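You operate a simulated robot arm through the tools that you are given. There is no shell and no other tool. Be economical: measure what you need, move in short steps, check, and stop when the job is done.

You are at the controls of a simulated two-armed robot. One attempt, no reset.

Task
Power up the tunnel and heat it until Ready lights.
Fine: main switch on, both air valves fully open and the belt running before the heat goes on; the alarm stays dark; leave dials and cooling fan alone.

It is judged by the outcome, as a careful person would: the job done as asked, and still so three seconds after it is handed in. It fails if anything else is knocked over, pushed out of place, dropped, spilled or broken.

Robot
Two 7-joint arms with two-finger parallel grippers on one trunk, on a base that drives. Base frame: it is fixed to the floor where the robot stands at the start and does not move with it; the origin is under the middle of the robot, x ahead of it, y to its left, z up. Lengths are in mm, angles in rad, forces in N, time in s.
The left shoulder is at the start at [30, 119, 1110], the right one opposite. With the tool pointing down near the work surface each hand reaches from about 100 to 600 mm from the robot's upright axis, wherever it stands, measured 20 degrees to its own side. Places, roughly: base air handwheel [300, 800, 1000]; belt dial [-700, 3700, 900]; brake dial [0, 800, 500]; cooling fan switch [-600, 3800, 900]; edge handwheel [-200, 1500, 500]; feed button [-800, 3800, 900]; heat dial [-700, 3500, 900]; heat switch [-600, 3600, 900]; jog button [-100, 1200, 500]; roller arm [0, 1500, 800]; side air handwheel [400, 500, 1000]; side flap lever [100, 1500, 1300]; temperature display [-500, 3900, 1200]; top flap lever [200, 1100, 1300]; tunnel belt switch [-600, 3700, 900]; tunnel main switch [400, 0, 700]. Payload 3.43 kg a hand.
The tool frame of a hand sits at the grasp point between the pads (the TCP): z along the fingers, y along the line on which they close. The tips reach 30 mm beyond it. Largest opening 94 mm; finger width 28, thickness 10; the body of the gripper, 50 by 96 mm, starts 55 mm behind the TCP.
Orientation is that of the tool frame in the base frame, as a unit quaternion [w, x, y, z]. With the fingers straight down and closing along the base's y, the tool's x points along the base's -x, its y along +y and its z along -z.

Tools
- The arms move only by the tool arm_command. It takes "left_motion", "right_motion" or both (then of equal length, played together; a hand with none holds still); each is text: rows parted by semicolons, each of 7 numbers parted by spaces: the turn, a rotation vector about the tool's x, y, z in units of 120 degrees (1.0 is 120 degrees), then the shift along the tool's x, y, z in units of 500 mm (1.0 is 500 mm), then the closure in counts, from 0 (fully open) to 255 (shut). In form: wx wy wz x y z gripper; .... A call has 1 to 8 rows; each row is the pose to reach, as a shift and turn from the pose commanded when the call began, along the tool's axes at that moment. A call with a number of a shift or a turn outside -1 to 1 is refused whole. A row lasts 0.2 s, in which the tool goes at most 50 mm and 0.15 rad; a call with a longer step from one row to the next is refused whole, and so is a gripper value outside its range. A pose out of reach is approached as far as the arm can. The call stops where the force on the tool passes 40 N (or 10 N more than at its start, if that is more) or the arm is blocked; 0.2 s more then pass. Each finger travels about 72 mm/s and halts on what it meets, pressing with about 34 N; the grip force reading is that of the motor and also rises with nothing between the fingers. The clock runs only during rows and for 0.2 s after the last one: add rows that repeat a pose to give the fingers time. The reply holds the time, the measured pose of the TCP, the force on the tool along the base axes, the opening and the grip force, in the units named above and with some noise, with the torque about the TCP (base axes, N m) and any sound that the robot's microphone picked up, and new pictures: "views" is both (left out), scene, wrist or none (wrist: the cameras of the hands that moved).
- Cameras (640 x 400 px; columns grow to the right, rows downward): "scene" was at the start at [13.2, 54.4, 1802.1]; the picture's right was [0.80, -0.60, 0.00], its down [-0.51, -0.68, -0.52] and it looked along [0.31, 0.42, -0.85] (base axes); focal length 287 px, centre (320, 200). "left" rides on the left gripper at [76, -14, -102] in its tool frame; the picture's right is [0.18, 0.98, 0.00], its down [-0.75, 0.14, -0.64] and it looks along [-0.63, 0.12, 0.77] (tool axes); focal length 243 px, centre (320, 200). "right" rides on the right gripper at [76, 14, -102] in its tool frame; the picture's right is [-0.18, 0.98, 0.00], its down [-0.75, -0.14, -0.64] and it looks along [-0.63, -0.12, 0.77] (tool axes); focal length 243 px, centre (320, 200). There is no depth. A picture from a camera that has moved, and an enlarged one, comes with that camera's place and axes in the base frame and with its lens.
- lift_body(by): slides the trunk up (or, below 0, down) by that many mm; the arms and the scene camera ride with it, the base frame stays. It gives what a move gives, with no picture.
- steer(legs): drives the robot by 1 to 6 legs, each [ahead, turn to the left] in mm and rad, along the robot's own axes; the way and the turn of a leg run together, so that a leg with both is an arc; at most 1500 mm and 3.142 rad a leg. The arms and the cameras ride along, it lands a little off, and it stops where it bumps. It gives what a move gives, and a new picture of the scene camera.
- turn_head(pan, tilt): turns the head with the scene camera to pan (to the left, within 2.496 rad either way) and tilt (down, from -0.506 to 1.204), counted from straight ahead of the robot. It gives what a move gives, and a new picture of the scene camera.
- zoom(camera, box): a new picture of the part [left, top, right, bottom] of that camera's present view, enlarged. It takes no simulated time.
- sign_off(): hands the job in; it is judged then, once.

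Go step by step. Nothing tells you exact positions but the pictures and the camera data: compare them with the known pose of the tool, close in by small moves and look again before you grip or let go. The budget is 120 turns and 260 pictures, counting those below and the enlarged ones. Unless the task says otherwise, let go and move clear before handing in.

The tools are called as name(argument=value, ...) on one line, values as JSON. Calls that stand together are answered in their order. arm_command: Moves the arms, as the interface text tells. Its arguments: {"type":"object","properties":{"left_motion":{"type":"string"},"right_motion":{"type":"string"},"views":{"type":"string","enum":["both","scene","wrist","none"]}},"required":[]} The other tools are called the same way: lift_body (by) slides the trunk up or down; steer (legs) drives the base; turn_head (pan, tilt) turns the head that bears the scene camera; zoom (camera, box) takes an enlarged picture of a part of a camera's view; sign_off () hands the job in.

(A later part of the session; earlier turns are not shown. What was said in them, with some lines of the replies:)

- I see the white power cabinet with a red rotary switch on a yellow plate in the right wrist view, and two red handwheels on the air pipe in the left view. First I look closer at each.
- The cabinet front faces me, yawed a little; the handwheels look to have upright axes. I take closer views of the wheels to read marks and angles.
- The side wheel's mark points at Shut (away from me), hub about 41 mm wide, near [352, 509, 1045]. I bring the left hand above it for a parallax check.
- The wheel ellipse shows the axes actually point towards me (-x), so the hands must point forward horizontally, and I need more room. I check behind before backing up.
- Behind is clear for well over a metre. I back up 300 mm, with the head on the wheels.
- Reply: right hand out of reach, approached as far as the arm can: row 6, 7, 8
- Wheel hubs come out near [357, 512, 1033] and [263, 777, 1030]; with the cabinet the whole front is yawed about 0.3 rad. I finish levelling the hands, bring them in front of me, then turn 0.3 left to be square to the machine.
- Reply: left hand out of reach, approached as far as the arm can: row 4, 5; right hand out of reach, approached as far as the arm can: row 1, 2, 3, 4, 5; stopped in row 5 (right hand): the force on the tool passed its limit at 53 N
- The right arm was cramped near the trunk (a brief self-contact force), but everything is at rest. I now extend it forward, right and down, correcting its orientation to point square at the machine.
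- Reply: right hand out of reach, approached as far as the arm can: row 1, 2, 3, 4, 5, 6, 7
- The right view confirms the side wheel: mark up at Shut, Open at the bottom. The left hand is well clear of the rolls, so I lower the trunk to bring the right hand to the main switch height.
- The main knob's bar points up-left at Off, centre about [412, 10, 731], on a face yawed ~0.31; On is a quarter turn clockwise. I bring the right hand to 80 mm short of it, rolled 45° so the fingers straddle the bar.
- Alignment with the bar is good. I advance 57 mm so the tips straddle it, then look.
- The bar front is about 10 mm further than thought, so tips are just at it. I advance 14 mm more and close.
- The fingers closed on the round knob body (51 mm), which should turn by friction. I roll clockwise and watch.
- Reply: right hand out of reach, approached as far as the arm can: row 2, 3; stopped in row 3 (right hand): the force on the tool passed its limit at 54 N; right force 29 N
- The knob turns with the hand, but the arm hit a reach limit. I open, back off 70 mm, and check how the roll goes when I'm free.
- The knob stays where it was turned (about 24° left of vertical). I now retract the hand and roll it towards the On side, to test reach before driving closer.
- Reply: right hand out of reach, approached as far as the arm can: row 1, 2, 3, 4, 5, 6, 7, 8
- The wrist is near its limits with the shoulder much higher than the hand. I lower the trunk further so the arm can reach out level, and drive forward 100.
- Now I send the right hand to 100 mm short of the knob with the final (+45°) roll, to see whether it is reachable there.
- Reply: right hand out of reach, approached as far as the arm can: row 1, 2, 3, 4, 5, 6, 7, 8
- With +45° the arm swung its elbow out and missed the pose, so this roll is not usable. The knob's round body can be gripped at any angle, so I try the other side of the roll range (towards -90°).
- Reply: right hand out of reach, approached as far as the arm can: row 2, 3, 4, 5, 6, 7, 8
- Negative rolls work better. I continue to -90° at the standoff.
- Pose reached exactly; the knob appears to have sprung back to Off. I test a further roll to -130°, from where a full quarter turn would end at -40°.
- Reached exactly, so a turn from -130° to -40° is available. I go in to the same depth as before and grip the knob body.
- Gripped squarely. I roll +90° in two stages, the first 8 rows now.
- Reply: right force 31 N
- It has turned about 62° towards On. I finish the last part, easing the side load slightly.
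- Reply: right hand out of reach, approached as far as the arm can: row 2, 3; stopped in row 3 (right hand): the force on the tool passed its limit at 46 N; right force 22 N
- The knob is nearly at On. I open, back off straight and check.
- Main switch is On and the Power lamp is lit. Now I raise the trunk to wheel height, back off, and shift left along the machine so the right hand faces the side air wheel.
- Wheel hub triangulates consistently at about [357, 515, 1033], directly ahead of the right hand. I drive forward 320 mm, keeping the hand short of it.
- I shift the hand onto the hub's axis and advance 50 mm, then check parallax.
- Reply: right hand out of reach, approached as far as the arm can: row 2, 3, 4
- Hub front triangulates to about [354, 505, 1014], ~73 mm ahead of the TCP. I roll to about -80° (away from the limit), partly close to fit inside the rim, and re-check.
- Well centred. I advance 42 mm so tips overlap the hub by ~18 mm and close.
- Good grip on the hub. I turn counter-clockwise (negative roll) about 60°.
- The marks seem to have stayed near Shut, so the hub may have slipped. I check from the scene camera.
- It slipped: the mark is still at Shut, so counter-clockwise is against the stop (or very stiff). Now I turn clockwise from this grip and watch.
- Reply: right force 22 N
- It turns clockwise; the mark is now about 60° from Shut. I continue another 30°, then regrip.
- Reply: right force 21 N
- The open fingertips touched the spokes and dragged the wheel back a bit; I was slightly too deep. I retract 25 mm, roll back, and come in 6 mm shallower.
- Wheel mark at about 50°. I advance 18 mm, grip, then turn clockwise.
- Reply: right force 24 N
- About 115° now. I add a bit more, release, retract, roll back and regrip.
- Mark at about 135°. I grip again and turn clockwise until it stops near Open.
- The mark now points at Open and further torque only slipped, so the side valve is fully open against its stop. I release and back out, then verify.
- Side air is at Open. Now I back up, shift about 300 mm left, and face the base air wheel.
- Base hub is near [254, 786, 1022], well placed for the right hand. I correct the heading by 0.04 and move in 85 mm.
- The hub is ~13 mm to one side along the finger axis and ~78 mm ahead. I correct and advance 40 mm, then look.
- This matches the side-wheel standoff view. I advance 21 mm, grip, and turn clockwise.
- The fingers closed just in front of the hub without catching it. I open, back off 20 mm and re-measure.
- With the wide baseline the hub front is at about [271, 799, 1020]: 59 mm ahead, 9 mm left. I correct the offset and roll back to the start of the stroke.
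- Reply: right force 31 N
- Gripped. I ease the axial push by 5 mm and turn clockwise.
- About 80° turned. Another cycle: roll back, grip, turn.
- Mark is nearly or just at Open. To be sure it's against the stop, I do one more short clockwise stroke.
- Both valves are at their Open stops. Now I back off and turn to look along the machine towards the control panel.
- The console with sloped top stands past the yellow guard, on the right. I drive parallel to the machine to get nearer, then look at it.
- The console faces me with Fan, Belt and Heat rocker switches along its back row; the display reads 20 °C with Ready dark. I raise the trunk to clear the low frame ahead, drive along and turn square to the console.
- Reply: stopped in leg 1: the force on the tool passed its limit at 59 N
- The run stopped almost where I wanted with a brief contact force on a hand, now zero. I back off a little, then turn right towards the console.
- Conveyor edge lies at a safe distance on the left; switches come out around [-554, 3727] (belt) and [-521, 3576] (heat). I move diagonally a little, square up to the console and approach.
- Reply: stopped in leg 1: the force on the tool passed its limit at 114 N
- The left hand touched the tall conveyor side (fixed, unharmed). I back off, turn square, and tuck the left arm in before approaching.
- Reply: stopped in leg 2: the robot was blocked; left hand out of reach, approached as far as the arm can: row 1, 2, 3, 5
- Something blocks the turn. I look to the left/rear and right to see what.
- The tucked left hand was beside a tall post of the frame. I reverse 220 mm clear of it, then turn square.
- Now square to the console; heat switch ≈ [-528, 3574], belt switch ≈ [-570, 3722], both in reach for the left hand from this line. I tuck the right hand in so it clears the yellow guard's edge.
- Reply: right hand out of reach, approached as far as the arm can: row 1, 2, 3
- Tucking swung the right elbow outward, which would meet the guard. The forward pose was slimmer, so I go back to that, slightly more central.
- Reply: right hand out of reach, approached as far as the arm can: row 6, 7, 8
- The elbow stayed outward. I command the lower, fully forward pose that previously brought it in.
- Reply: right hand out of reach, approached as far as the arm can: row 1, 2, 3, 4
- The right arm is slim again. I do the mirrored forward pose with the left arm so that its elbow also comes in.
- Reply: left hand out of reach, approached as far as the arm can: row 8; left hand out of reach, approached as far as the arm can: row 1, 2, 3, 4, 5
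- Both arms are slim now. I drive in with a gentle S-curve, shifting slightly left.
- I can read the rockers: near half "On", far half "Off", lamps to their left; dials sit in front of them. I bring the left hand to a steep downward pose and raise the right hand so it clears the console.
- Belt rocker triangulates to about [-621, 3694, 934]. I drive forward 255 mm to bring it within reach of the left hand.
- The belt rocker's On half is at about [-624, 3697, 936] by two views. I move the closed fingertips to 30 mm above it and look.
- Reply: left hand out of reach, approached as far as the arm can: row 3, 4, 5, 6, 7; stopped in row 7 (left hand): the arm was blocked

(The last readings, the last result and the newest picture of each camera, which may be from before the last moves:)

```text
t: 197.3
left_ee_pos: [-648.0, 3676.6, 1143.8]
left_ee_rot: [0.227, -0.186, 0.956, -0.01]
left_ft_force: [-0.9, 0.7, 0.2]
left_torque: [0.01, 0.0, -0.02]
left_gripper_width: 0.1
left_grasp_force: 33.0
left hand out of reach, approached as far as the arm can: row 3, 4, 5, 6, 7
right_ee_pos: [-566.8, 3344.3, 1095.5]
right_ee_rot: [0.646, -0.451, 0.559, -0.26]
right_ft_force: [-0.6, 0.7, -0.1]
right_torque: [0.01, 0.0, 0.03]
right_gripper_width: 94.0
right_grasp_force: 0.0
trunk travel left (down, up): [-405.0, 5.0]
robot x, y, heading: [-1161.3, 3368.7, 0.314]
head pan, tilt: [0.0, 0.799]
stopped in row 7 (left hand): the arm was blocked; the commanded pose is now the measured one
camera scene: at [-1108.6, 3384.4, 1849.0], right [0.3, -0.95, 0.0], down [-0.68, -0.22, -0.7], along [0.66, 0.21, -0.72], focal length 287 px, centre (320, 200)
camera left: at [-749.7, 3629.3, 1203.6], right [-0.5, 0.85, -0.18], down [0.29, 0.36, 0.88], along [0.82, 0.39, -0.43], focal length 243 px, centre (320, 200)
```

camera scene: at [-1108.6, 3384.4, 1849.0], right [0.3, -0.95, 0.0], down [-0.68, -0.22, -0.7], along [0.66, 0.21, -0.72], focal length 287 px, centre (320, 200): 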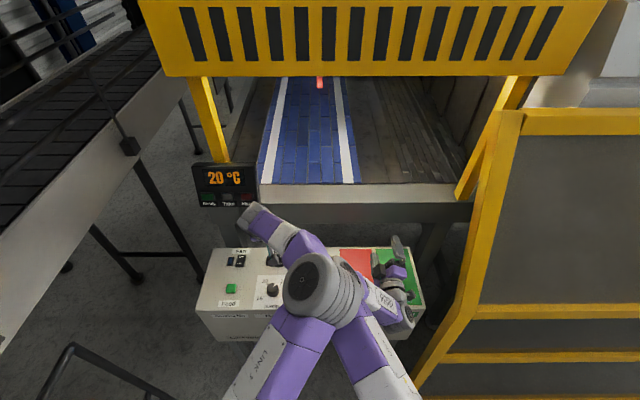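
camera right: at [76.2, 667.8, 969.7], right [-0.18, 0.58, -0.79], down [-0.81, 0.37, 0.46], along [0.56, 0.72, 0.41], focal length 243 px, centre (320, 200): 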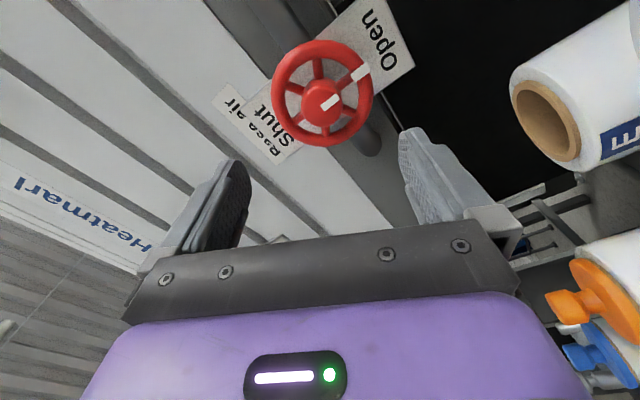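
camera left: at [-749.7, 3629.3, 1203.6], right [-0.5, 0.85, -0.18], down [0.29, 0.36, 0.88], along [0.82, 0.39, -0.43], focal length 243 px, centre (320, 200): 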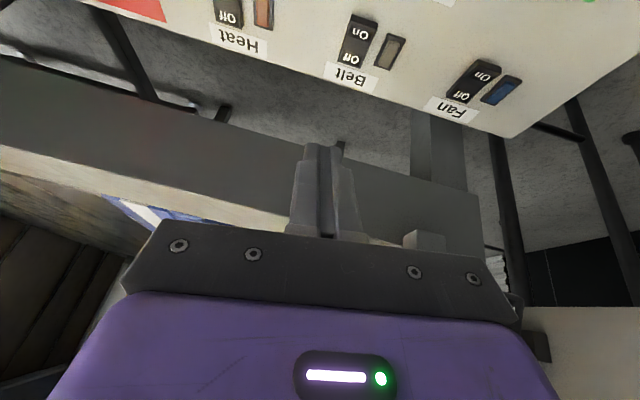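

The left elbow swung inward and met the right arm at the edge of reach. I pull the left hand back the way it came, then move closer before trying again.

arm_command(left_motion="-0.009 0.012 0.01 0.038 0.008 -0.034 255; -0.018 0.024 0.02 0.076 0.016 -0.068 255; -0.027 0.037 0.031 0.115 0.023 -0.103 255; -0.036 0.049 0.041 0.153 0.031 -0.137 255; -0.036 0.049 0.041 0.153 0.031 -0.137 255; -0.036 0.049 0.041 0.153 0.031 -0.137 255", views="scene")

```text
t: 198.7
left_ee_pos: [-744.4, 3656.1, 1170.1]
left_ee_rot: [0.169, -0.152, 0.973, 0.026]
left_ft_force: [0.4, -0.3, 0.6]
left_torque: [0.02, 0.0, 0.01]
left_gripper_width: 0.3
left_grasp_force: 32.8
right_ee_pos: [-566.4, 3345.1, 1094.3]
right_ee_rot: [0.646, -0.451, 0.558, -0.26]
right_ft_force: [1.1, 0.8, -0.1]
right_torque: [-0.01, -0.02, -0.02]
right_gripper_width: 94.2
right_grasp_force: 0.0
trunk travel left (down, up): [-405.0, 5.0]
robot x, y, heading: [-1161.3, 3368.4, 0.312]
head pan, tilt: [0.0, 0.799]
camera scene: at [-1108.2, 3384.0, 1848.9], right [0.3, -0.95, 0.0], down [-0.68, -0.22, -0.7], along [0.66, 0.21, -0.72], focal length 287 px, centre (320, 200)
```

scene: 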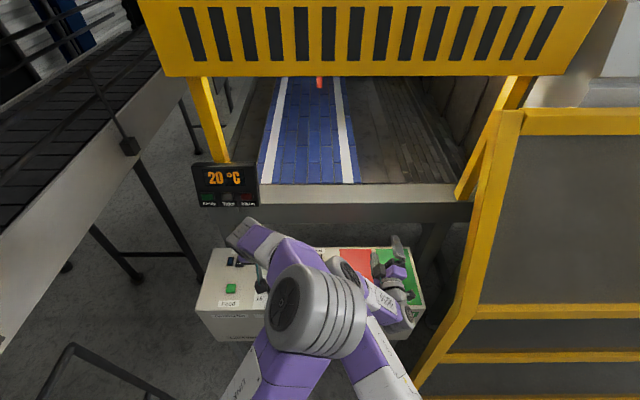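

The elbow is now central. I pull the left hand back and outwards so the elbow swings to the outside again.

arm_command(left_motion="0 0 0 0.043 0.046 -0.028 255; 0 0 0 0.086 0.092 -0.057 255; 0 0 0 0.13 0.138 -0.085 255; 0 0 0 0.173 0.184 -0.114 255; 0 0 0 0.216 0.23 -0.142 255; 0 0 0 0.216 0.23 -0.142 255; 0 0 0 0.216 0.23 -0.142 255", views="scene")

```text
t: 200.3
left_ee_pos: [-899.2, 3730.9, 1199.3]
left_ee_rot: [0.17, -0.152, 0.973, 0.025]
left_ft_force: [0.9, 0.2, 0.9]
left_torque: [0.03, -0.02, 0.0]
left_gripper_width: 0.1
left_grasp_force: 33.2
right_ee_pos: [-566.5, 3345.0, 1095.0]
right_ee_rot: [0.646, -0.449, 0.559, -0.261]
right_ft_force: [-0.6, -0.4, -0.7]
right_torque: [0.02, 0.01, 0.0]
right_gripper_width: 94.3
right_grasp_force: 0.1
trunk travel left (down, up): [-405.0, 5.0]
robot x, y, heading: [-1159.2, 3366.7, 0.307]
head pan, tilt: [0.0, 0.799]
camera scene: at [-1108.3, 3384.4, 1848.9], right [0.3, -0.95, 0.0], down [-0.68, -0.22, -0.7], along [0.66, 0.21, -0.72], focal length 287 px, centre (320, 200)
```

scene: 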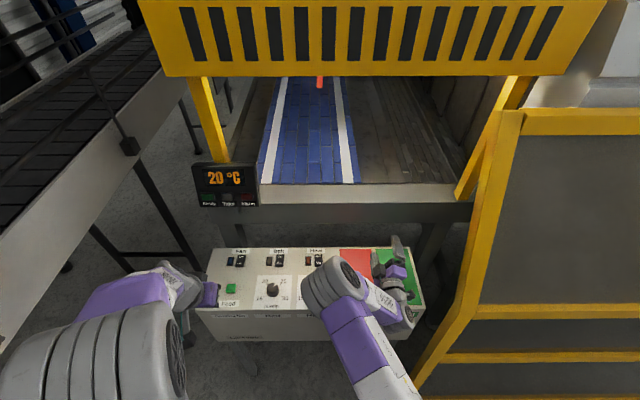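

Elbow is outside again. I drive 55 mm closer (still clear of the console legs), then approach from the left and low.

steer(legs=[[55, 0]])

```text
t: 201.2
left_ee_pos: [-848.8, 3746.6, 1200.6]
left_ee_rot: [0.169, -0.152, 0.973, 0.025]
left_ft_force: [-0.4, -0.5, -0.1]
left_torque: [0.0, 0.04, 0.02]
left_gripper_width: 0.0
left_grasp_force: 32.5
right_ee_pos: [-513.9, 3361.3, 1094.9]
right_ee_rot: [0.646, -0.451, 0.558, -0.26]
right_ft_force: [0.6, -0.6, -0.8]
right_torque: [0.0, 0.03, -0.02]
right_gripper_width: 93.9
right_grasp_force: 0.1
trunk travel left (down, up): [-405.0, 5.0]
robot x, y, heading: [-1105.9, 3384.9, 0.309]
head pan, tilt: [0.0, 0.799]
camera scene: at [-1056.3, 3400.7, 1848.9], right [0.3, -0.95, 0.0], down [-0.68, -0.22, -0.7], along [0.66, 0.21, -0.72], focal length 287 px, centre (320, 200)
```

scene: 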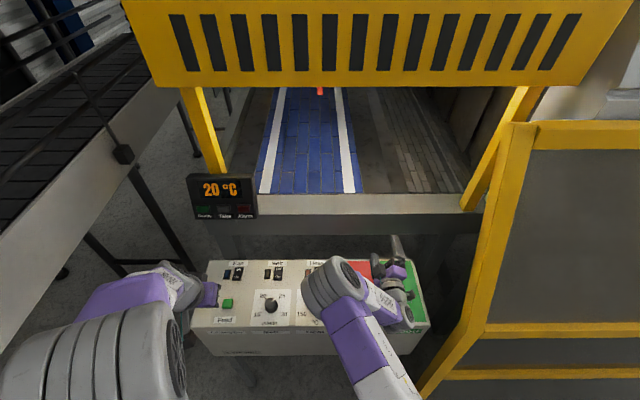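

arm_command(left_motion="0 0 0 -0.027 -0.03 0.062 255; 0 0 0 -0.053 -0.059 0.123 255; 0 0 0 -0.08 -0.089 0.185 255; 0 0 0 -0.106 -0.119 0.246 255; 0 0 0 -0.133 -0.148 0.308 255; 0 0 0 -0.159 -0.178 0.369 255; 0 0 0 -0.186 -0.207 0.431 255; 0 0 0 -0.212 -0.237 0.492 255", views="both")

```text
t: 203.2
left_ee_pos: [-635.7, 3689.2, 1071.8]
left_ee_rot: [0.216, -0.192, 0.957, 0.002]
left_ft_force: [-0.5, 0.9, -0.5]
left_torque: [-0.02, 0.0, -0.01]
left_gripper_width: 0.0
left_grasp_force: 32.8
left hand out of reach, approached as far as the arm can: row 7, 8
right_ee_pos: [-515.5, 3330.1, 1075.7]
right_ee_rot: [0.624, -0.45, 0.576, -0.277]
right_ft_force: [0.0, 0.0, 0.7]
right_torque: [0.01, -0.02, 0.0]
right_gripper_width: 94.0
right_grasp_force: 0.1
trunk travel left (down, up): [-405.0, 5.0]
robot x, y, heading: [-1107.2, 3383.9, 0.308]
head pan, tilt: [0.0, 0.799]
stopped in row 8 (left hand): the arm was blocked; the commanded pose is now the measured one
camera scene: at [-1057.5, 3400.9, 1849.0], right [0.3, -0.95, 0.0], down [-0.68, -0.22, -0.7], along [0.66, 0.21, -0.72], focal length 287 px, centre (320, 200)
camera left: at [-736.9, 3639.1, 1132.2], right [-0.51, 0.84, -0.15], down [0.31, 0.35, 0.88], along [0.8, 0.41, -0.44], focal length 243 px, centre (320, 200)
```

scene: 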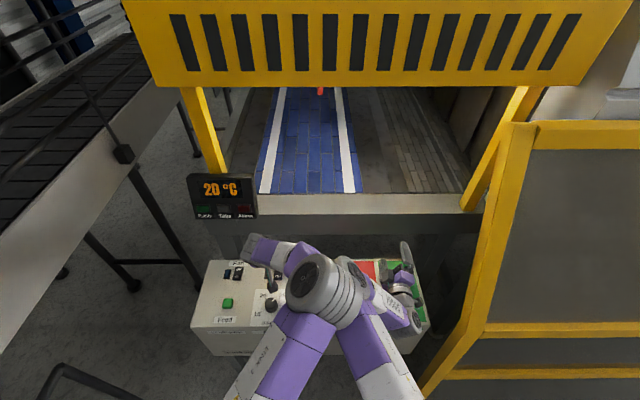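
left: 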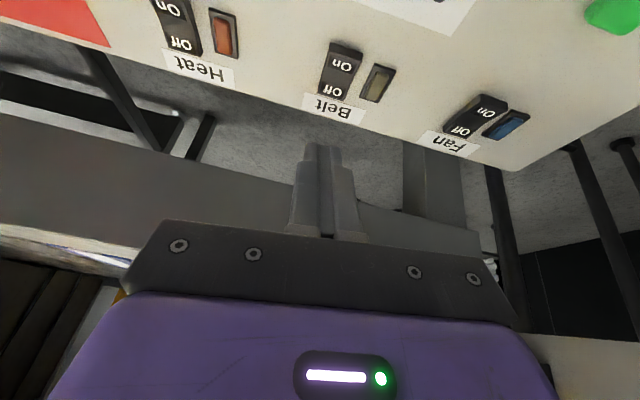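

The elbows conflict again. Better: do both presses with the right hand from a spot ~150 mm further left, with the left arm parked elbow-out. I retract the left hand to its parking pose.

arm_command(left_motion="0 0 0 0.026 0.029 -0.055 255; 0 0 0 0.053 0.059 -0.11 255; 0 0 0 0.079 0.088 -0.165 255; 0 0 0 0.106 0.118 -0.22 255; 0 0 0 0.132 0.147 -0.275 255; 0 0 0 0.159 0.177 -0.33 255; 0 0 0 0.185 0.206 -0.385 255; 0 0 0 0.185 0.206 -0.385 255", views="scene")

```text
t: 205.0
left_ee_pos: [-831.6, 3734.4, 1198.1]
left_ee_rot: [0.215, -0.191, 0.958, 0.002]
left_ft_force: [0.4, 0.9, -0.6]
left_torque: [0.0, 0.04, 0.0]
left_gripper_width: 0.0
left_grasp_force: 32.9
right_ee_pos: [-514.7, 3330.8, 1075.8]
right_ee_rot: [0.625, -0.449, 0.576, -0.276]
right_ft_force: [0.6, 0.0, 0.7]
right_torque: [-0.04, 0.0, -0.02]
right_gripper_width: 93.7
right_grasp_force: 0.1
trunk travel left (down, up): [-405.0, 5.0]
robot x, y, heading: [-1104.8, 3386.3, 0.306]
head pan, tilt: [0.0, 0.799]
camera scene: at [-1055.1, 3400.0, 1848.8], right [0.3, -0.95, 0.0], down [-0.68, -0.22, -0.7], along [0.66, 0.21, -0.72], focal length 287 px, centre (320, 200)
```

scene: 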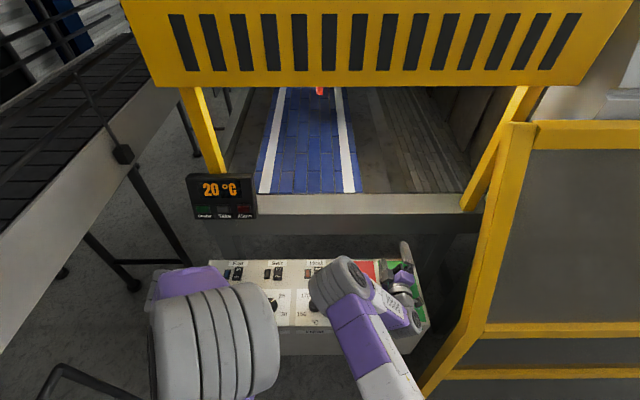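

steer(legs=[[-580, 0], [300, 0.51], [300, -0.505]])

```text
t: 211.6
left_ee_pos: [-882.0, 3875.4, 1198.2]
left_ee_rot: [0.216, -0.192, 0.957, 0.002]
left_ft_force: [0.1, -0.2, 0.5]
left_torque: [-0.02, 0.0, 0.01]
left_gripper_width: 0.0
left_grasp_force: 33.4
right_ee_pos: [-565.8, 3473.5, 1075.0]
right_ee_rot: [0.625, -0.45, 0.575, -0.275]
right_ft_force: [0.5, -0.7, 0.4]
right_torque: [0.01, -0.02, 0.03]
right_gripper_width: 94.1
right_grasp_force: 0.0
trunk travel left (down, up): [-405.0, 5.0]
robot x, y, heading: [-1156.0, 3528.1, 0.315]
head pan, tilt: [0.0, 0.799]
camera scene: at [-1106.9, 3541.3, 1848.9], right [0.31, -0.95, 0.0], down [-0.68, -0.22, -0.7], along [0.66, 0.21, -0.72], focal length 287 px, centre (320, 200)
```

scene: 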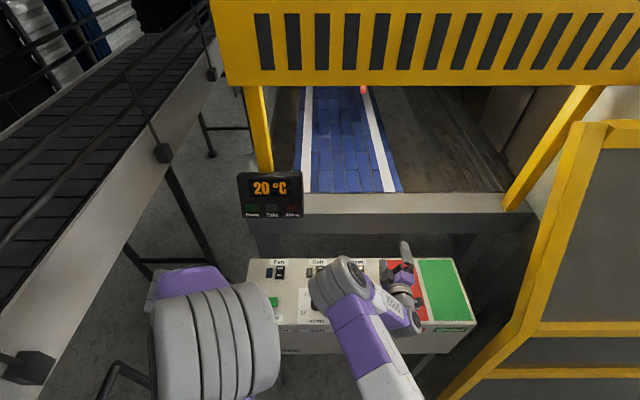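

Now the right hand can reach both: heat about 150 mm and belt about 15 mm right of centre. I pitch it down and bring closed fingertips above the belt switch.

arm_command(right_motion="-0.05 0.027 0 -0.047 0.034 -0.005 120; -0.101 0.054 0 -0.094 0.068 -0.01 255; -0.152 0.081 0 -0.141 0.102 -0.015 255; -0.202 0.108 0 -0.188 0.136 -0.02 255; -0.253 0.134 0 -0.236 0.171 -0.024 255; -0.304 0.161 0 -0.283 0.205 -0.029 255; -0.354 0.188 0 -0.33 0.239 -0.034 255; -0.405 0.215 0 -0.377 0.273 -0.039 255", views="both")

```text
t: 213.4
left_ee_pos: [-883.9, 3877.2, 1197.6]
left_ee_rot: [0.216, -0.192, 0.957, 0.002]
left_ft_force: [-1.0, 1.1, 0.4]
left_torque: [-0.03, 0.01, 0.01]
left_gripper_width: 0.0
left_grasp_force: 33.6
right_ee_pos: [-644.3, 3694.4, 1047.2]
right_ee_rot: [0.248, -0.595, 0.757, -0.105]
right_ft_force: [0.4, 0.9, -0.5]
right_torque: [0.0, 0.04, -0.02]
right_gripper_width: 0.1
right_grasp_force: 32.9
right hand out of reach, approached as far as the arm can: row 2, 3, 4
trunk travel left (down, up): [-405.0, 5.0]
robot x, y, heading: [-1154.8, 3527.0, 0.316]
head pan, tilt: [0.0, 0.799]
camera scene: at [-1108.9, 3543.8, 1848.9], right [0.31, -0.95, 0.0], down [-0.68, -0.22, -0.7], along [0.66, 0.21, -0.72], focal length 287 px, centre (320, 200)
camera right: at [-720.6, 3611.1, 1107.3], right [-0.8, 0.44, -0.4], down [-0.07, 0.6, 0.8], along [0.59, 0.67, -0.45], focal length 243 px, centre (320, 200)
```

scene: 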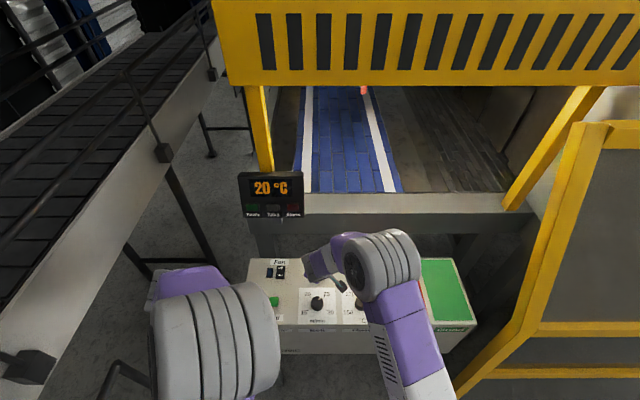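
right: 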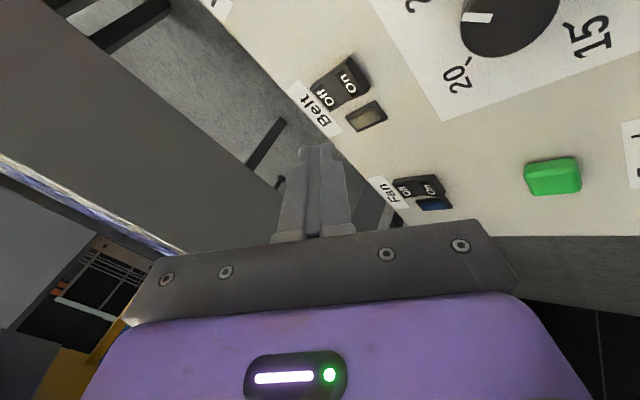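

The right hand sits free above the belt switch. I lower straight down to ~20 mm above its On half and look.

arm_command(right_motion="0 0 0 0.026 0.009 0.04 255; 0 0 0 0.037 0.026 0.075 255; 0 0 0 0.048 0.044 0.115 255; 0 0 0 0.048 0.044 0.115 255", views="wrist")

```text
t: 214.4
left_ee_pos: [-883.5, 3875.3, 1198.2]
left_ee_rot: [0.216, -0.192, 0.957, 0.003]
left_ft_force: [-0.2, -0.3, -0.2]
left_torque: [-0.02, -0.03, -0.01]
left_gripper_width: 0.1
left_grasp_force: 32.7
right_ee_pos: [-637.3, 3684.0, 982.0]
right_ee_rot: [0.246, -0.594, 0.759, -0.106]
right_ft_force: [-0.1, 0.5, -0.2]
right_torque: [0.0, 0.0, -0.01]
right_gripper_width: 0.0
right_grasp_force: 33.1
trunk travel left (down, up): [-405.0, 5.0]
robot x, y, heading: [-1157.2, 3523.8, 0.312]
head pan, tilt: [0.0, 0.799]
camera right: at [-713.8, 3600.1, 1042.7], right [-0.8, 0.44, -0.4], down [-0.07, 0.6, 0.8], along [0.59, 0.67, -0.45], focal length 243 px, centre (320, 200)
```

right: 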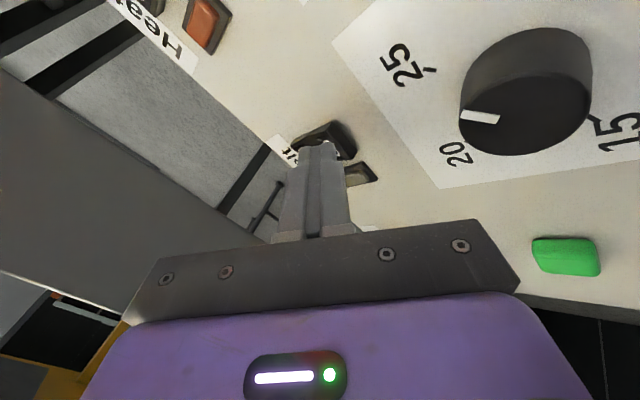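

I shift a few mm onto the On half and press down gently; the move stops on force.

arm_command(right_motion="0 0 0 -0.0134 -0.0058 0.0068 255; 0 0 0 -0.009 0.0024 0.0222 255; 0 0 0 -0.0065 0.007 0.031 255; 0 0 0 -0.004 0.0115 0.0395 255; 0 0 0 -0.0015 0.016 0.048 255; 0 0 0 0.001 0.0205 0.0565 255", views="wrist")

```text
t: 215.8
left_ee_pos: [-884.6, 3873.7, 1200.3]
left_ee_rot: [0.217, -0.192, 0.957, 0.003]
left_ft_force: [-0.3, 0.1, 0.2]
left_torque: [-0.03, -0.02, 0.05]
left_gripper_width: 0.0
left_grasp_force: 33.2
right_ee_pos: [-631.4, 3688.7, 956.2]
right_ee_rot: [0.251, -0.593, 0.758, -0.108]
right_ft_force: [-6.3, -4.6, 26.9]
right_torque: [0.03, 0.02, 0.02]
right_gripper_width: 0.1
right_grasp_force: 32.8
trunk travel left (down, up): [-405.0, 5.0]
robot x, y, heading: [-1158.5, 3526.2, 0.313]
head pan, tilt: [0.0, 0.799]
camera right: at [-708.7, 3604.7, 1016.7], right [-0.8, 0.44, -0.41], down [-0.08, 0.59, 0.8], along [0.6, 0.67, -0.44], focal length 243 px, centre (320, 200)
```

right: 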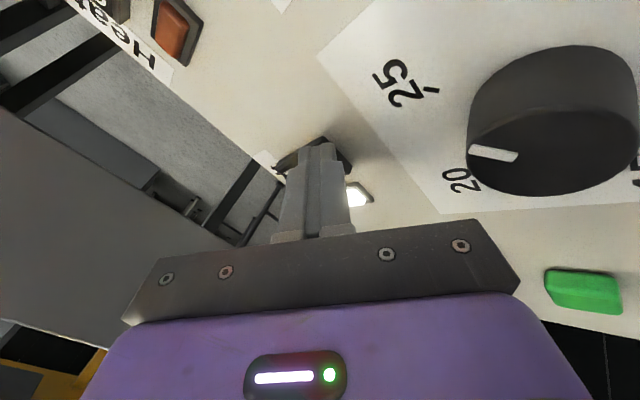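

The belt lamp lit. I lift off and look to confirm it stays on and the belt runs.

arm_command(right_motion="0 0 0 -0.008 -0.014 -0.026 255; 0 0 0 -0.015 -0.027 -0.052 255; 0 0 0 -0.03 -0.054 -0.103 255; 0 0 0 -0.035 -0.063 -0.12 255", views="both")

zoom(camera="scene", box=[220, 160, 320, 225])

```text
t: 216.8
left_ee_pos: [-883.1, 3876.1, 1198.1]
left_ee_rot: [0.216, -0.192, 0.957, 0.003]
left_ft_force: [0.7, 0.1, -0.2]
left_torque: [0.0, 0.0, 0.03]
left_gripper_width: 0.0
left_grasp_force: 33.0
right_ee_pos: [-633.0, 3687.8, 1022.4]
right_ee_rot: [0.246, -0.595, 0.758, -0.107]
right_ft_force: [-0.6, 0.0, -0.9]
right_torque: [0.02, -0.01, 0.0]
right_gripper_width: 0.0
right_grasp_force: 33.2
trunk travel left (down, up): [-405.0, 5.0]
robot x, y, heading: [-1158.8, 3526.7, 0.312]
head pan, tilt: [0.0, 0.799]
camera scene: at [-1107.4, 3541.0, 1848.9], right [0.31, -0.95, 0.0], down [-0.68, -0.22, -0.7], along [0.66, 0.21, -0.72], focal length 287 px, centre (320, 200)
camera right: at [-709.5, 3605.8, 1083.0], right [-0.8, 0.44, -0.4], down [-0.07, 0.6, 0.8], along [0.59, 0.67, -0.45], focal length 243 px, centre (320, 200)
```

scene: 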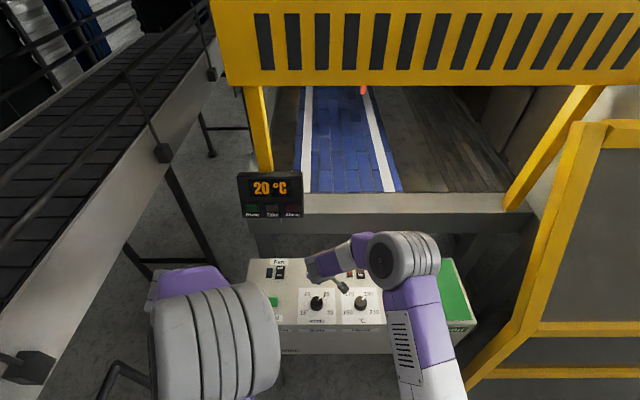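
right: 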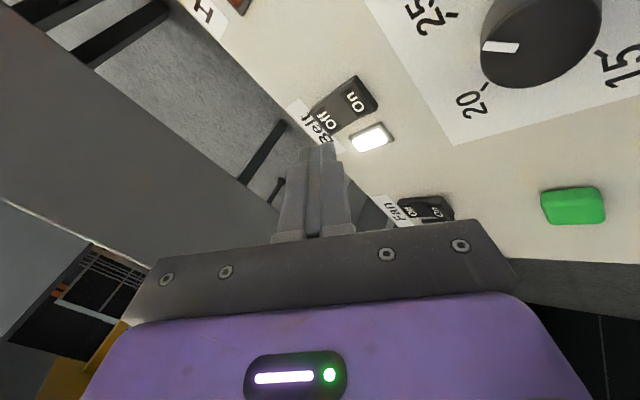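

```text
6.15 times, centred on (270, 192) of scene
camera zoom: at [-1107.4, 3541.0, 1848.9], right [0.31, -0.95, 0.0], down [-0.68, -0.22, -0.7], along [0.66, 0.21, -0.72], focal length 1766 px, centre (628, 246)
```

zoom: 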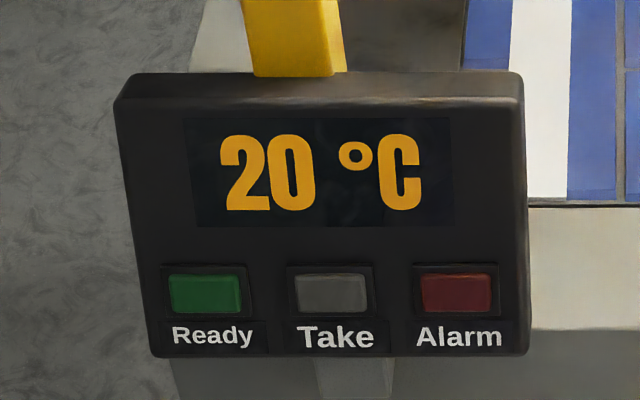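

Belt is on, no alarm. I move across at this height to above the heat switch.

arm_command(right_motion="0 0 0 0.06 -0.037 0.002 255; 0 0 0 0.12 -0.074 0.005 255; 0 0 0 0.18 -0.111 0.007 255; 0 0 0 0.24 -0.148 0.009 255; 0 0 0 0.24 -0.148 0.009 255", views="wrist")

```text
t: 218.0
left_ee_pos: [-882.8, 3878.0, 1198.6]
left_ee_rot: [0.215, -0.193, 0.957, 0.002]
left_ft_force: [-0.7, 0.3, 0.3]
left_torque: [0.03, 0.01, -0.01]
left_gripper_width: 0.0
left_grasp_force: 33.4
right_ee_pos: [-590.0, 3552.0, 1021.2]
right_ee_rot: [0.246, -0.595, 0.758, -0.106]
right_ft_force: [-0.4, -0.6, 0.6]
right_torque: [-0.03, 0.0, -0.02]
right_gripper_width: 0.0
right_grasp_force: 32.9
trunk travel left (down, up): [-405.0, 5.0]
robot x, y, heading: [-1156.5, 3526.1, 0.315]
head pan, tilt: [0.0, 0.799]
camera right: at [-665.4, 3469.8, 1082.0], right [-0.8, 0.44, -0.4], down [-0.07, 0.6, 0.8], along [0.59, 0.67, -0.45], focal length 243 px, centre (320, 200)
```

right: 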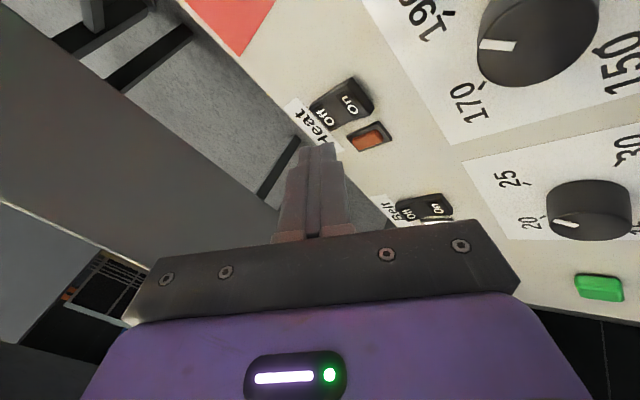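

The view matches the one over the belt switch. I press the heat On half.

arm_command(right_motion="0 0 0 0.009 0.016 0.03 255; 0 0 0 0.018 0.03 0.06 255; 0 0 0 0.026 0.047 0.09 255; 0 0 0 0.03 0.054 0.104 255; 0 0 0 0.035 0.063 0.12 255; 0 0 0 0.037 0.067 0.127 255", views="wrist")

arm_command(right_motion="0 0 0 -0.008 -0.014 -0.026 255; 0 0 0 -0.015 -0.027 -0.052 255; 0 0 0 -0.03 -0.054 -0.103 255; 0 0 0 -0.045 -0.081 -0.154 255", views="both")

zoom(camera="scene", box=[220, 160, 320, 225])

```text
t: 219.4
left_ee_pos: [-886.4, 3873.7, 1200.7]
left_ee_rot: [0.218, -0.191, 0.957, 0.002]
left_ft_force: [0.8, 0.4, 0.0]
left_torque: [-0.03, -0.02, -0.02]
left_gripper_width: 0.0
left_grasp_force: 33.5
right_ee_pos: [-589.4, 3552.9, 955.1]
right_ee_rot: [0.252, -0.593, 0.757, -0.109]
right_ft_force: [-18.6, -9.5, 26.0]
right_torque: [-0.05, 0.34, 0.14]
right_gripper_width: 0.1
right_grasp_force: 33.3
trunk travel left (down, up): [-405.0, 5.0]
robot x, y, heading: [-1158.9, 3526.8, 0.314]
head pan, tilt: [0.0, 0.799]
stopped in row 6 (right hand): the force on the tool passed its limit at 45 N (the readings are from after the stop); the commanded pose is now the measured one
camera right: at [-666.2, 3470.5, 1015.7], right [-0.8, 0.44, -0.41], down [-0.08, 0.59, 0.8], along [0.6, 0.67, -0.44], focal length 243 px, centre (320, 200)
```

right: 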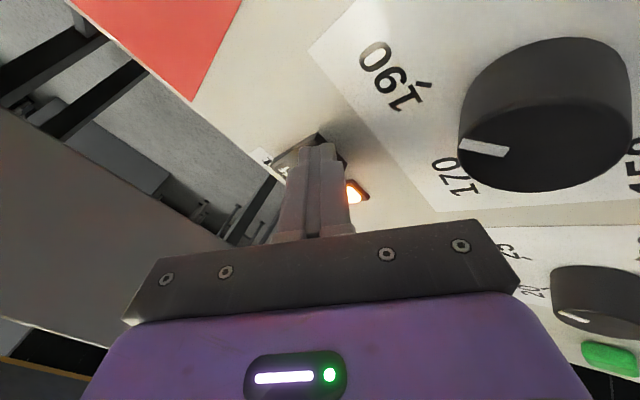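

```text
t: 220.4
left_ee_pos: [-883.9, 3876.4, 1199.3]
left_ee_rot: [0.216, -0.192, 0.957, 0.003]
left_ft_force: [-0.2, 0.3, -0.7]
left_torque: [0.0, 0.0, 0.04]
left_gripper_width: 0.0
left_grasp_force: 33.2
right_ee_pos: [-588.2, 3554.4, 1044.2]
right_ee_rot: [0.25, -0.593, 0.757, -0.11]
right_ft_force: [0.4, -0.2, 0.1]
right_torque: [-0.01, 0.0, 0.02]
right_gripper_width: 0.0
right_grasp_force: 32.4
trunk travel left (down, up): [-405.0, 5.0]
robot x, y, heading: [-1160.5, 3527.4, 0.312]
head pan, tilt: [0.0, 0.799]
camera scene: at [-1108.9, 3541.0, 1849.0], right [0.31, -0.95, 0.0], down [-0.68, -0.22, -0.7], along [0.66, 0.21, -0.72], focal length 287 px, centre (320, 200)
camera right: at [-664.4, 3471.5, 1104.2], right [-0.8, 0.44, -0.41], down [-0.08, 0.6, 0.8], along [0.6, 0.67, -0.44], focal length 243 px, centre (320, 200)
```

scene: 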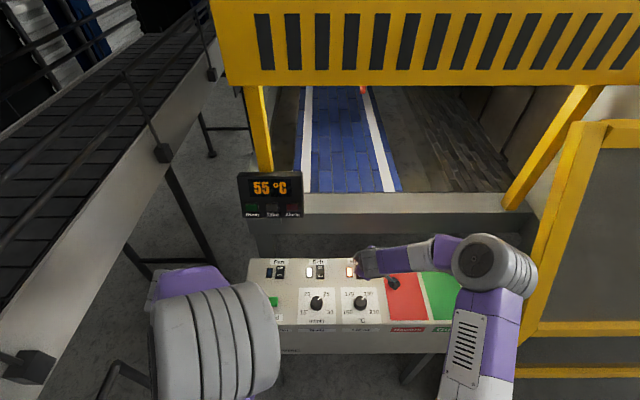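
right: 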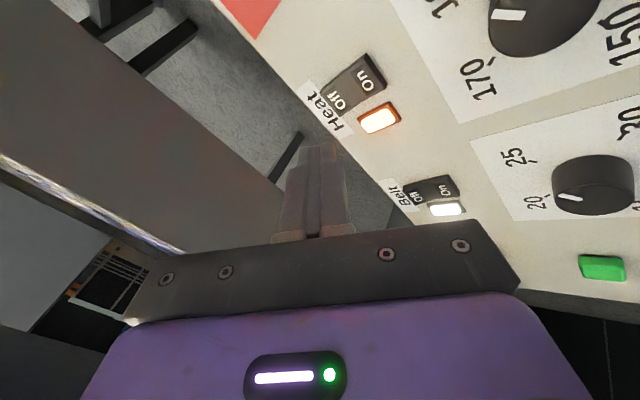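

```text
6.15 times, centred on (270, 192) of scene
camera zoom: at [-1108.9, 3541.0, 1849.0], right [0.31, -0.95, 0.0], down [-0.68, -0.22, -0.7], along [0.66, 0.21, -0.72], focal length 1766 px, centre (628, 246)
```

zoom: 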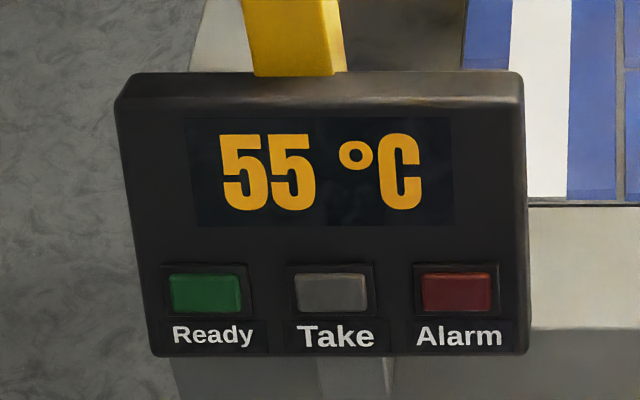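

Heat and belt lamps are lit and the temperature is climbing (55 °C), alarm dark. I hold still, passing time until Ready lights.

arm_command(right_motion="0 0 0 0 0 0 255; 0 0 0 0 0 0 255; 0 0 0 0 0 0 255; 0 0 0 0 0 0 255; 0 0 0 0 0 0 255; 0 0 0 0 0 0 255; 0 0 0 0 0 0 255; 0 0 0 0 0 0 255", views="none")

arm_command(right_motion="0 0 0 0 0 0 255; 0 0 0 0 0 0 255; 0 0 0 0 0 0 255; 0 0 0 0 0 0 255; 0 0 0 0 0 0 255; 0 0 0 0 0 0 255; 0 0 0 0 0 0 255; 0 0 0 0 0 0 255", views="none")

arm_command(right_motion="0 0 0 0 0 0 255; 0 0 0 0 0 0 255; 0 0 0 0 0 0 255; 0 0 0 0 0 0 255; 0 0 0 0 0 0 255; 0 0 0 0 0 0 255; 0 0 0 0 0 0 255; 0 0 0 0 0 0 255", views="none")

zoom(camera="scene", box=[220, 160, 320, 225])

```text
t: 222.2
left_ee_pos: [-881.8, 3875.6, 1199.2]
left_ee_rot: [0.217, -0.192, 0.957, 0.002]
left_ft_force: [-0.4, -0.8, 0.5]
left_torque: [0.0, -0.01, 0.0]
left_gripper_width: 0.0
left_grasp_force: 32.9
right_ee_pos: [-586.8, 3554.4, 1043.2]
right_ee_rot: [0.25, -0.593, 0.757, -0.109]
right_ft_force: [-0.5, 0.2, 0.1]
right_torque: [0.02, 0.0, 0.02]
right_gripper_width: 0.0
right_grasp_force: 32.7
trunk travel left (down, up): [-405.0, 5.0]
robot x, y, heading: [-1160.1, 3523.2, 0.31]
head pan, tilt: [0.0, 0.799]
```

```text
t: 224.0
left_ee_pos: [-882.9, 3875.2, 1198.6]
left_ee_rot: [0.216, -0.193, 0.957, 0.003]
left_ft_force: [-0.1, 0.2, 0.1]
left_torque: [-0.01, 0.0, 0.01]
left_gripper_width: 0.0
left_grasp_force: 33.0
right_ee_pos: [-587.1, 3554.7, 1043.4]
right_ee_rot: [0.25, -0.593, 0.757, -0.109]
right_ft_force: [-0.3, 0.1, -0.6]
right_torque: [0.03, 0.01, -0.01]
right_gripper_width: 0.3
right_grasp_force: 33.3
trunk travel left (down, up): [-405.0, 5.0]
robot x, y, heading: [-1156.9, 3525.1, 0.31]
head pan, tilt: [0.0, 0.799]
```

```text
t: 225.8
left_ee_pos: [-883.2, 3876.0, 1198.3]
left_ee_rot: [0.216, -0.192, 0.957, 0.003]
left_ft_force: [-0.2, 0.0, -0.7]
left_torque: [0.03, -0.02, 0.0]
left_gripper_width: 0.0
left_grasp_force: 33.1
right_ee_pos: [-586.9, 3554.0, 1044.1]
right_ee_rot: [0.251, -0.593, 0.758, -0.109]
right_ft_force: [-0.1, 1.2, 0.5]
right_torque: [-0.02, -0.01, 0.01]
right_gripper_width: 0.2
right_grasp_force: 32.6
trunk travel left (down, up): [-405.0, 5.0]
robot x, y, heading: [-1161.5, 3522.8, 0.313]
head pan, tilt: [0.0, 0.799]
```

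```text
6.15 times, centred on (270, 192) of scene
camera zoom: at [-1107.4, 3541.1, 1848.9], right [0.31, -0.95, 0.0], down [-0.68, -0.22, -0.7], along [0.66, 0.21, -0.72], focal length 1766 px, centre (628, 246)
```

zoom: 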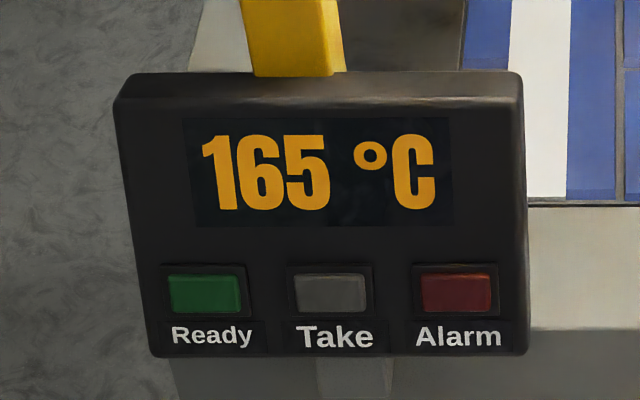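

165 °C and rising towards the dial setting. I wait a little more.

arm_command(right_motion="0 0 0 0 0 0 255; 0 0 0 0 0 0 255; 0 0 0 0 0 0 255; 0 0 0 0 0 0 255; 0 0 0 0 0 0 255; 0 0 0 0 0 0 255; 0 0 0 0 0 0 255; 0 0 0 0 0 0 255", views="none")

zoom(camera="scene", box=[220, 160, 320, 225])

arm_command(right_motion="0 0 0 0 0 0 255; 0 0 0 0 0 0 255; 0 0 0 0 0 0 255; 0 0 0 0 0 0 255; 0 0 0 0 0 0 255; 0 0 0 0 0 0 255; 0 0 0 0 0 0 255; 0 0 0 0 0 0 255", views="none")

arm_command(right_motion="0 0 0 0 0 0 255; 0 0 0 0 0 0 255; 0 0 0 0 0 0 255; 0 0 0 0 0 0 255; 0 0 0 0 0 0 255; 0 0 0 0 0 0 255; 0 0 0 0 0 0 255; 0 0 0 0 0 0 255", views="none")

zoom(camera="scene", box=[220, 160, 320, 225])

```text
t: 227.6
left_ee_pos: [-883.3, 3875.2, 1198.2]
left_ee_rot: [0.216, -0.192, 0.957, 0.003]
left_ft_force: [-0.5, 0.1, -0.6]
left_torque: [0.0, 0.02, 0.04]
left_gripper_width: 0.0
left_grasp_force: 33.0
right_ee_pos: [-586.7, 3553.9, 1042.7]
right_ee_rot: [0.25, -0.593, 0.758, -0.108]
right_ft_force: [-0.3, 0.0, -0.9]
right_torque: [0.02, 0.03, -0.01]
right_gripper_width: 0.1
right_grasp_force: 33.5
trunk travel left (down, up): [-405.0, 5.0]
robot x, y, heading: [-1158.4, 3525.6, 0.311]
head pan, tilt: [0.0, 0.799]
```

```text
6.15 times, centred on (270, 192) of scene
camera zoom: at [-1107.4, 3541.1, 1848.9], right [0.31, -0.95, 0.0], down [-0.68, -0.22, -0.7], along [0.66, 0.21, -0.72], focal length 1766 px, centre (628, 246)
```

zoom: 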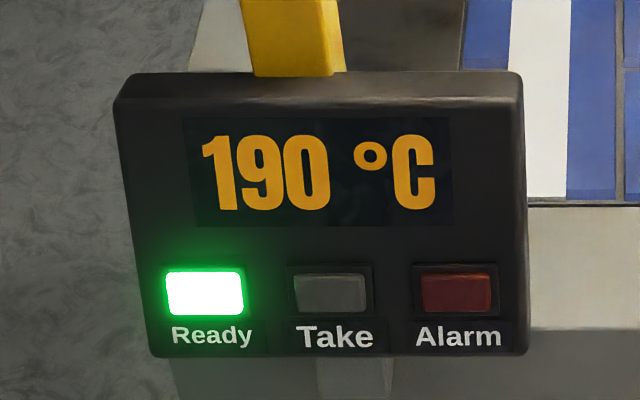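

```text
t: 229.4
left_ee_pos: [-882.4, 3874.0, 1197.9]
left_ee_rot: [0.217, -0.193, 0.957, 0.003]
left_ft_force: [0.1, -0.4, 1.0]
left_torque: [0.04, -0.02, 0.01]
left_gripper_width: 0.0
left_grasp_force: 32.9
right_ee_pos: [-586.0, 3554.8, 1042.2]
right_ee_rot: [0.25, -0.592, 0.758, -0.109]
right_ft_force: [0.5, 0.0, -0.4]
right_torque: [0.0, -0.01, 0.0]
right_gripper_width: 0.1
right_grasp_force: 33.3
trunk travel left (down, up): [-405.0, 5.0]
robot x, y, heading: [-1157.7, 3523.4, 0.31]
head pan, tilt: [0.0, 0.799]
```

```text
t: 231.2
left_ee_pos: [-883.6, 3876.7, 1197.9]
left_ee_rot: [0.216, -0.192, 0.957, 0.003]
left_ft_force: [-0.2, 0.1, -0.6]
left_torque: [-0.02, 0.02, -0.02]
left_gripper_width: 0.0
left_grasp_force: 33.2
right_ee_pos: [-586.5, 3554.3, 1043.0]
right_ee_rot: [0.251, -0.593, 0.758, -0.109]
right_ft_force: [0.2, 0.4, 0.8]
right_torque: [0.02, 0.0, -0.03]
right_gripper_width: 0.1
right_grasp_force: 33.2
trunk travel left (down, up): [-405.0, 5.0]
robot x, y, heading: [-1158.8, 3528.1, 0.309]
head pan, tilt: [0.0, 0.799]
```

```text
6.15 times, centred on (270, 192) of scene
camera zoom: at [-1107.4, 3541.1, 1848.9], right [0.31, -0.95, 0.0], down [-0.68, -0.22, -0.7], along [0.66, 0.21, -0.72], focal length 1766 px, centre (628, 246)
```

zoom: 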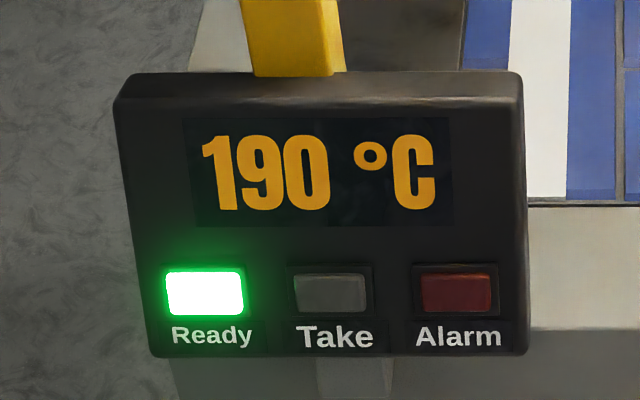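

Ready is lit at 190 °C and steady, alarm dark, hands clear of the console. I hand in.

sign_off()

```text
The job is handed in.
```

The tunnel is powered up and holding 190 °C with Ready lit. The alarm stayed dark in every check of the display.

I switched on the main switch, opened both air valves to their stops and started the belt before turning on the heat. I left the dials and the cooling fan alone.

On the way to the console the left hand bumped the conveyor side. The robot also touched something there twice more; one of those may have been a frame post. I saw nothing displaced.
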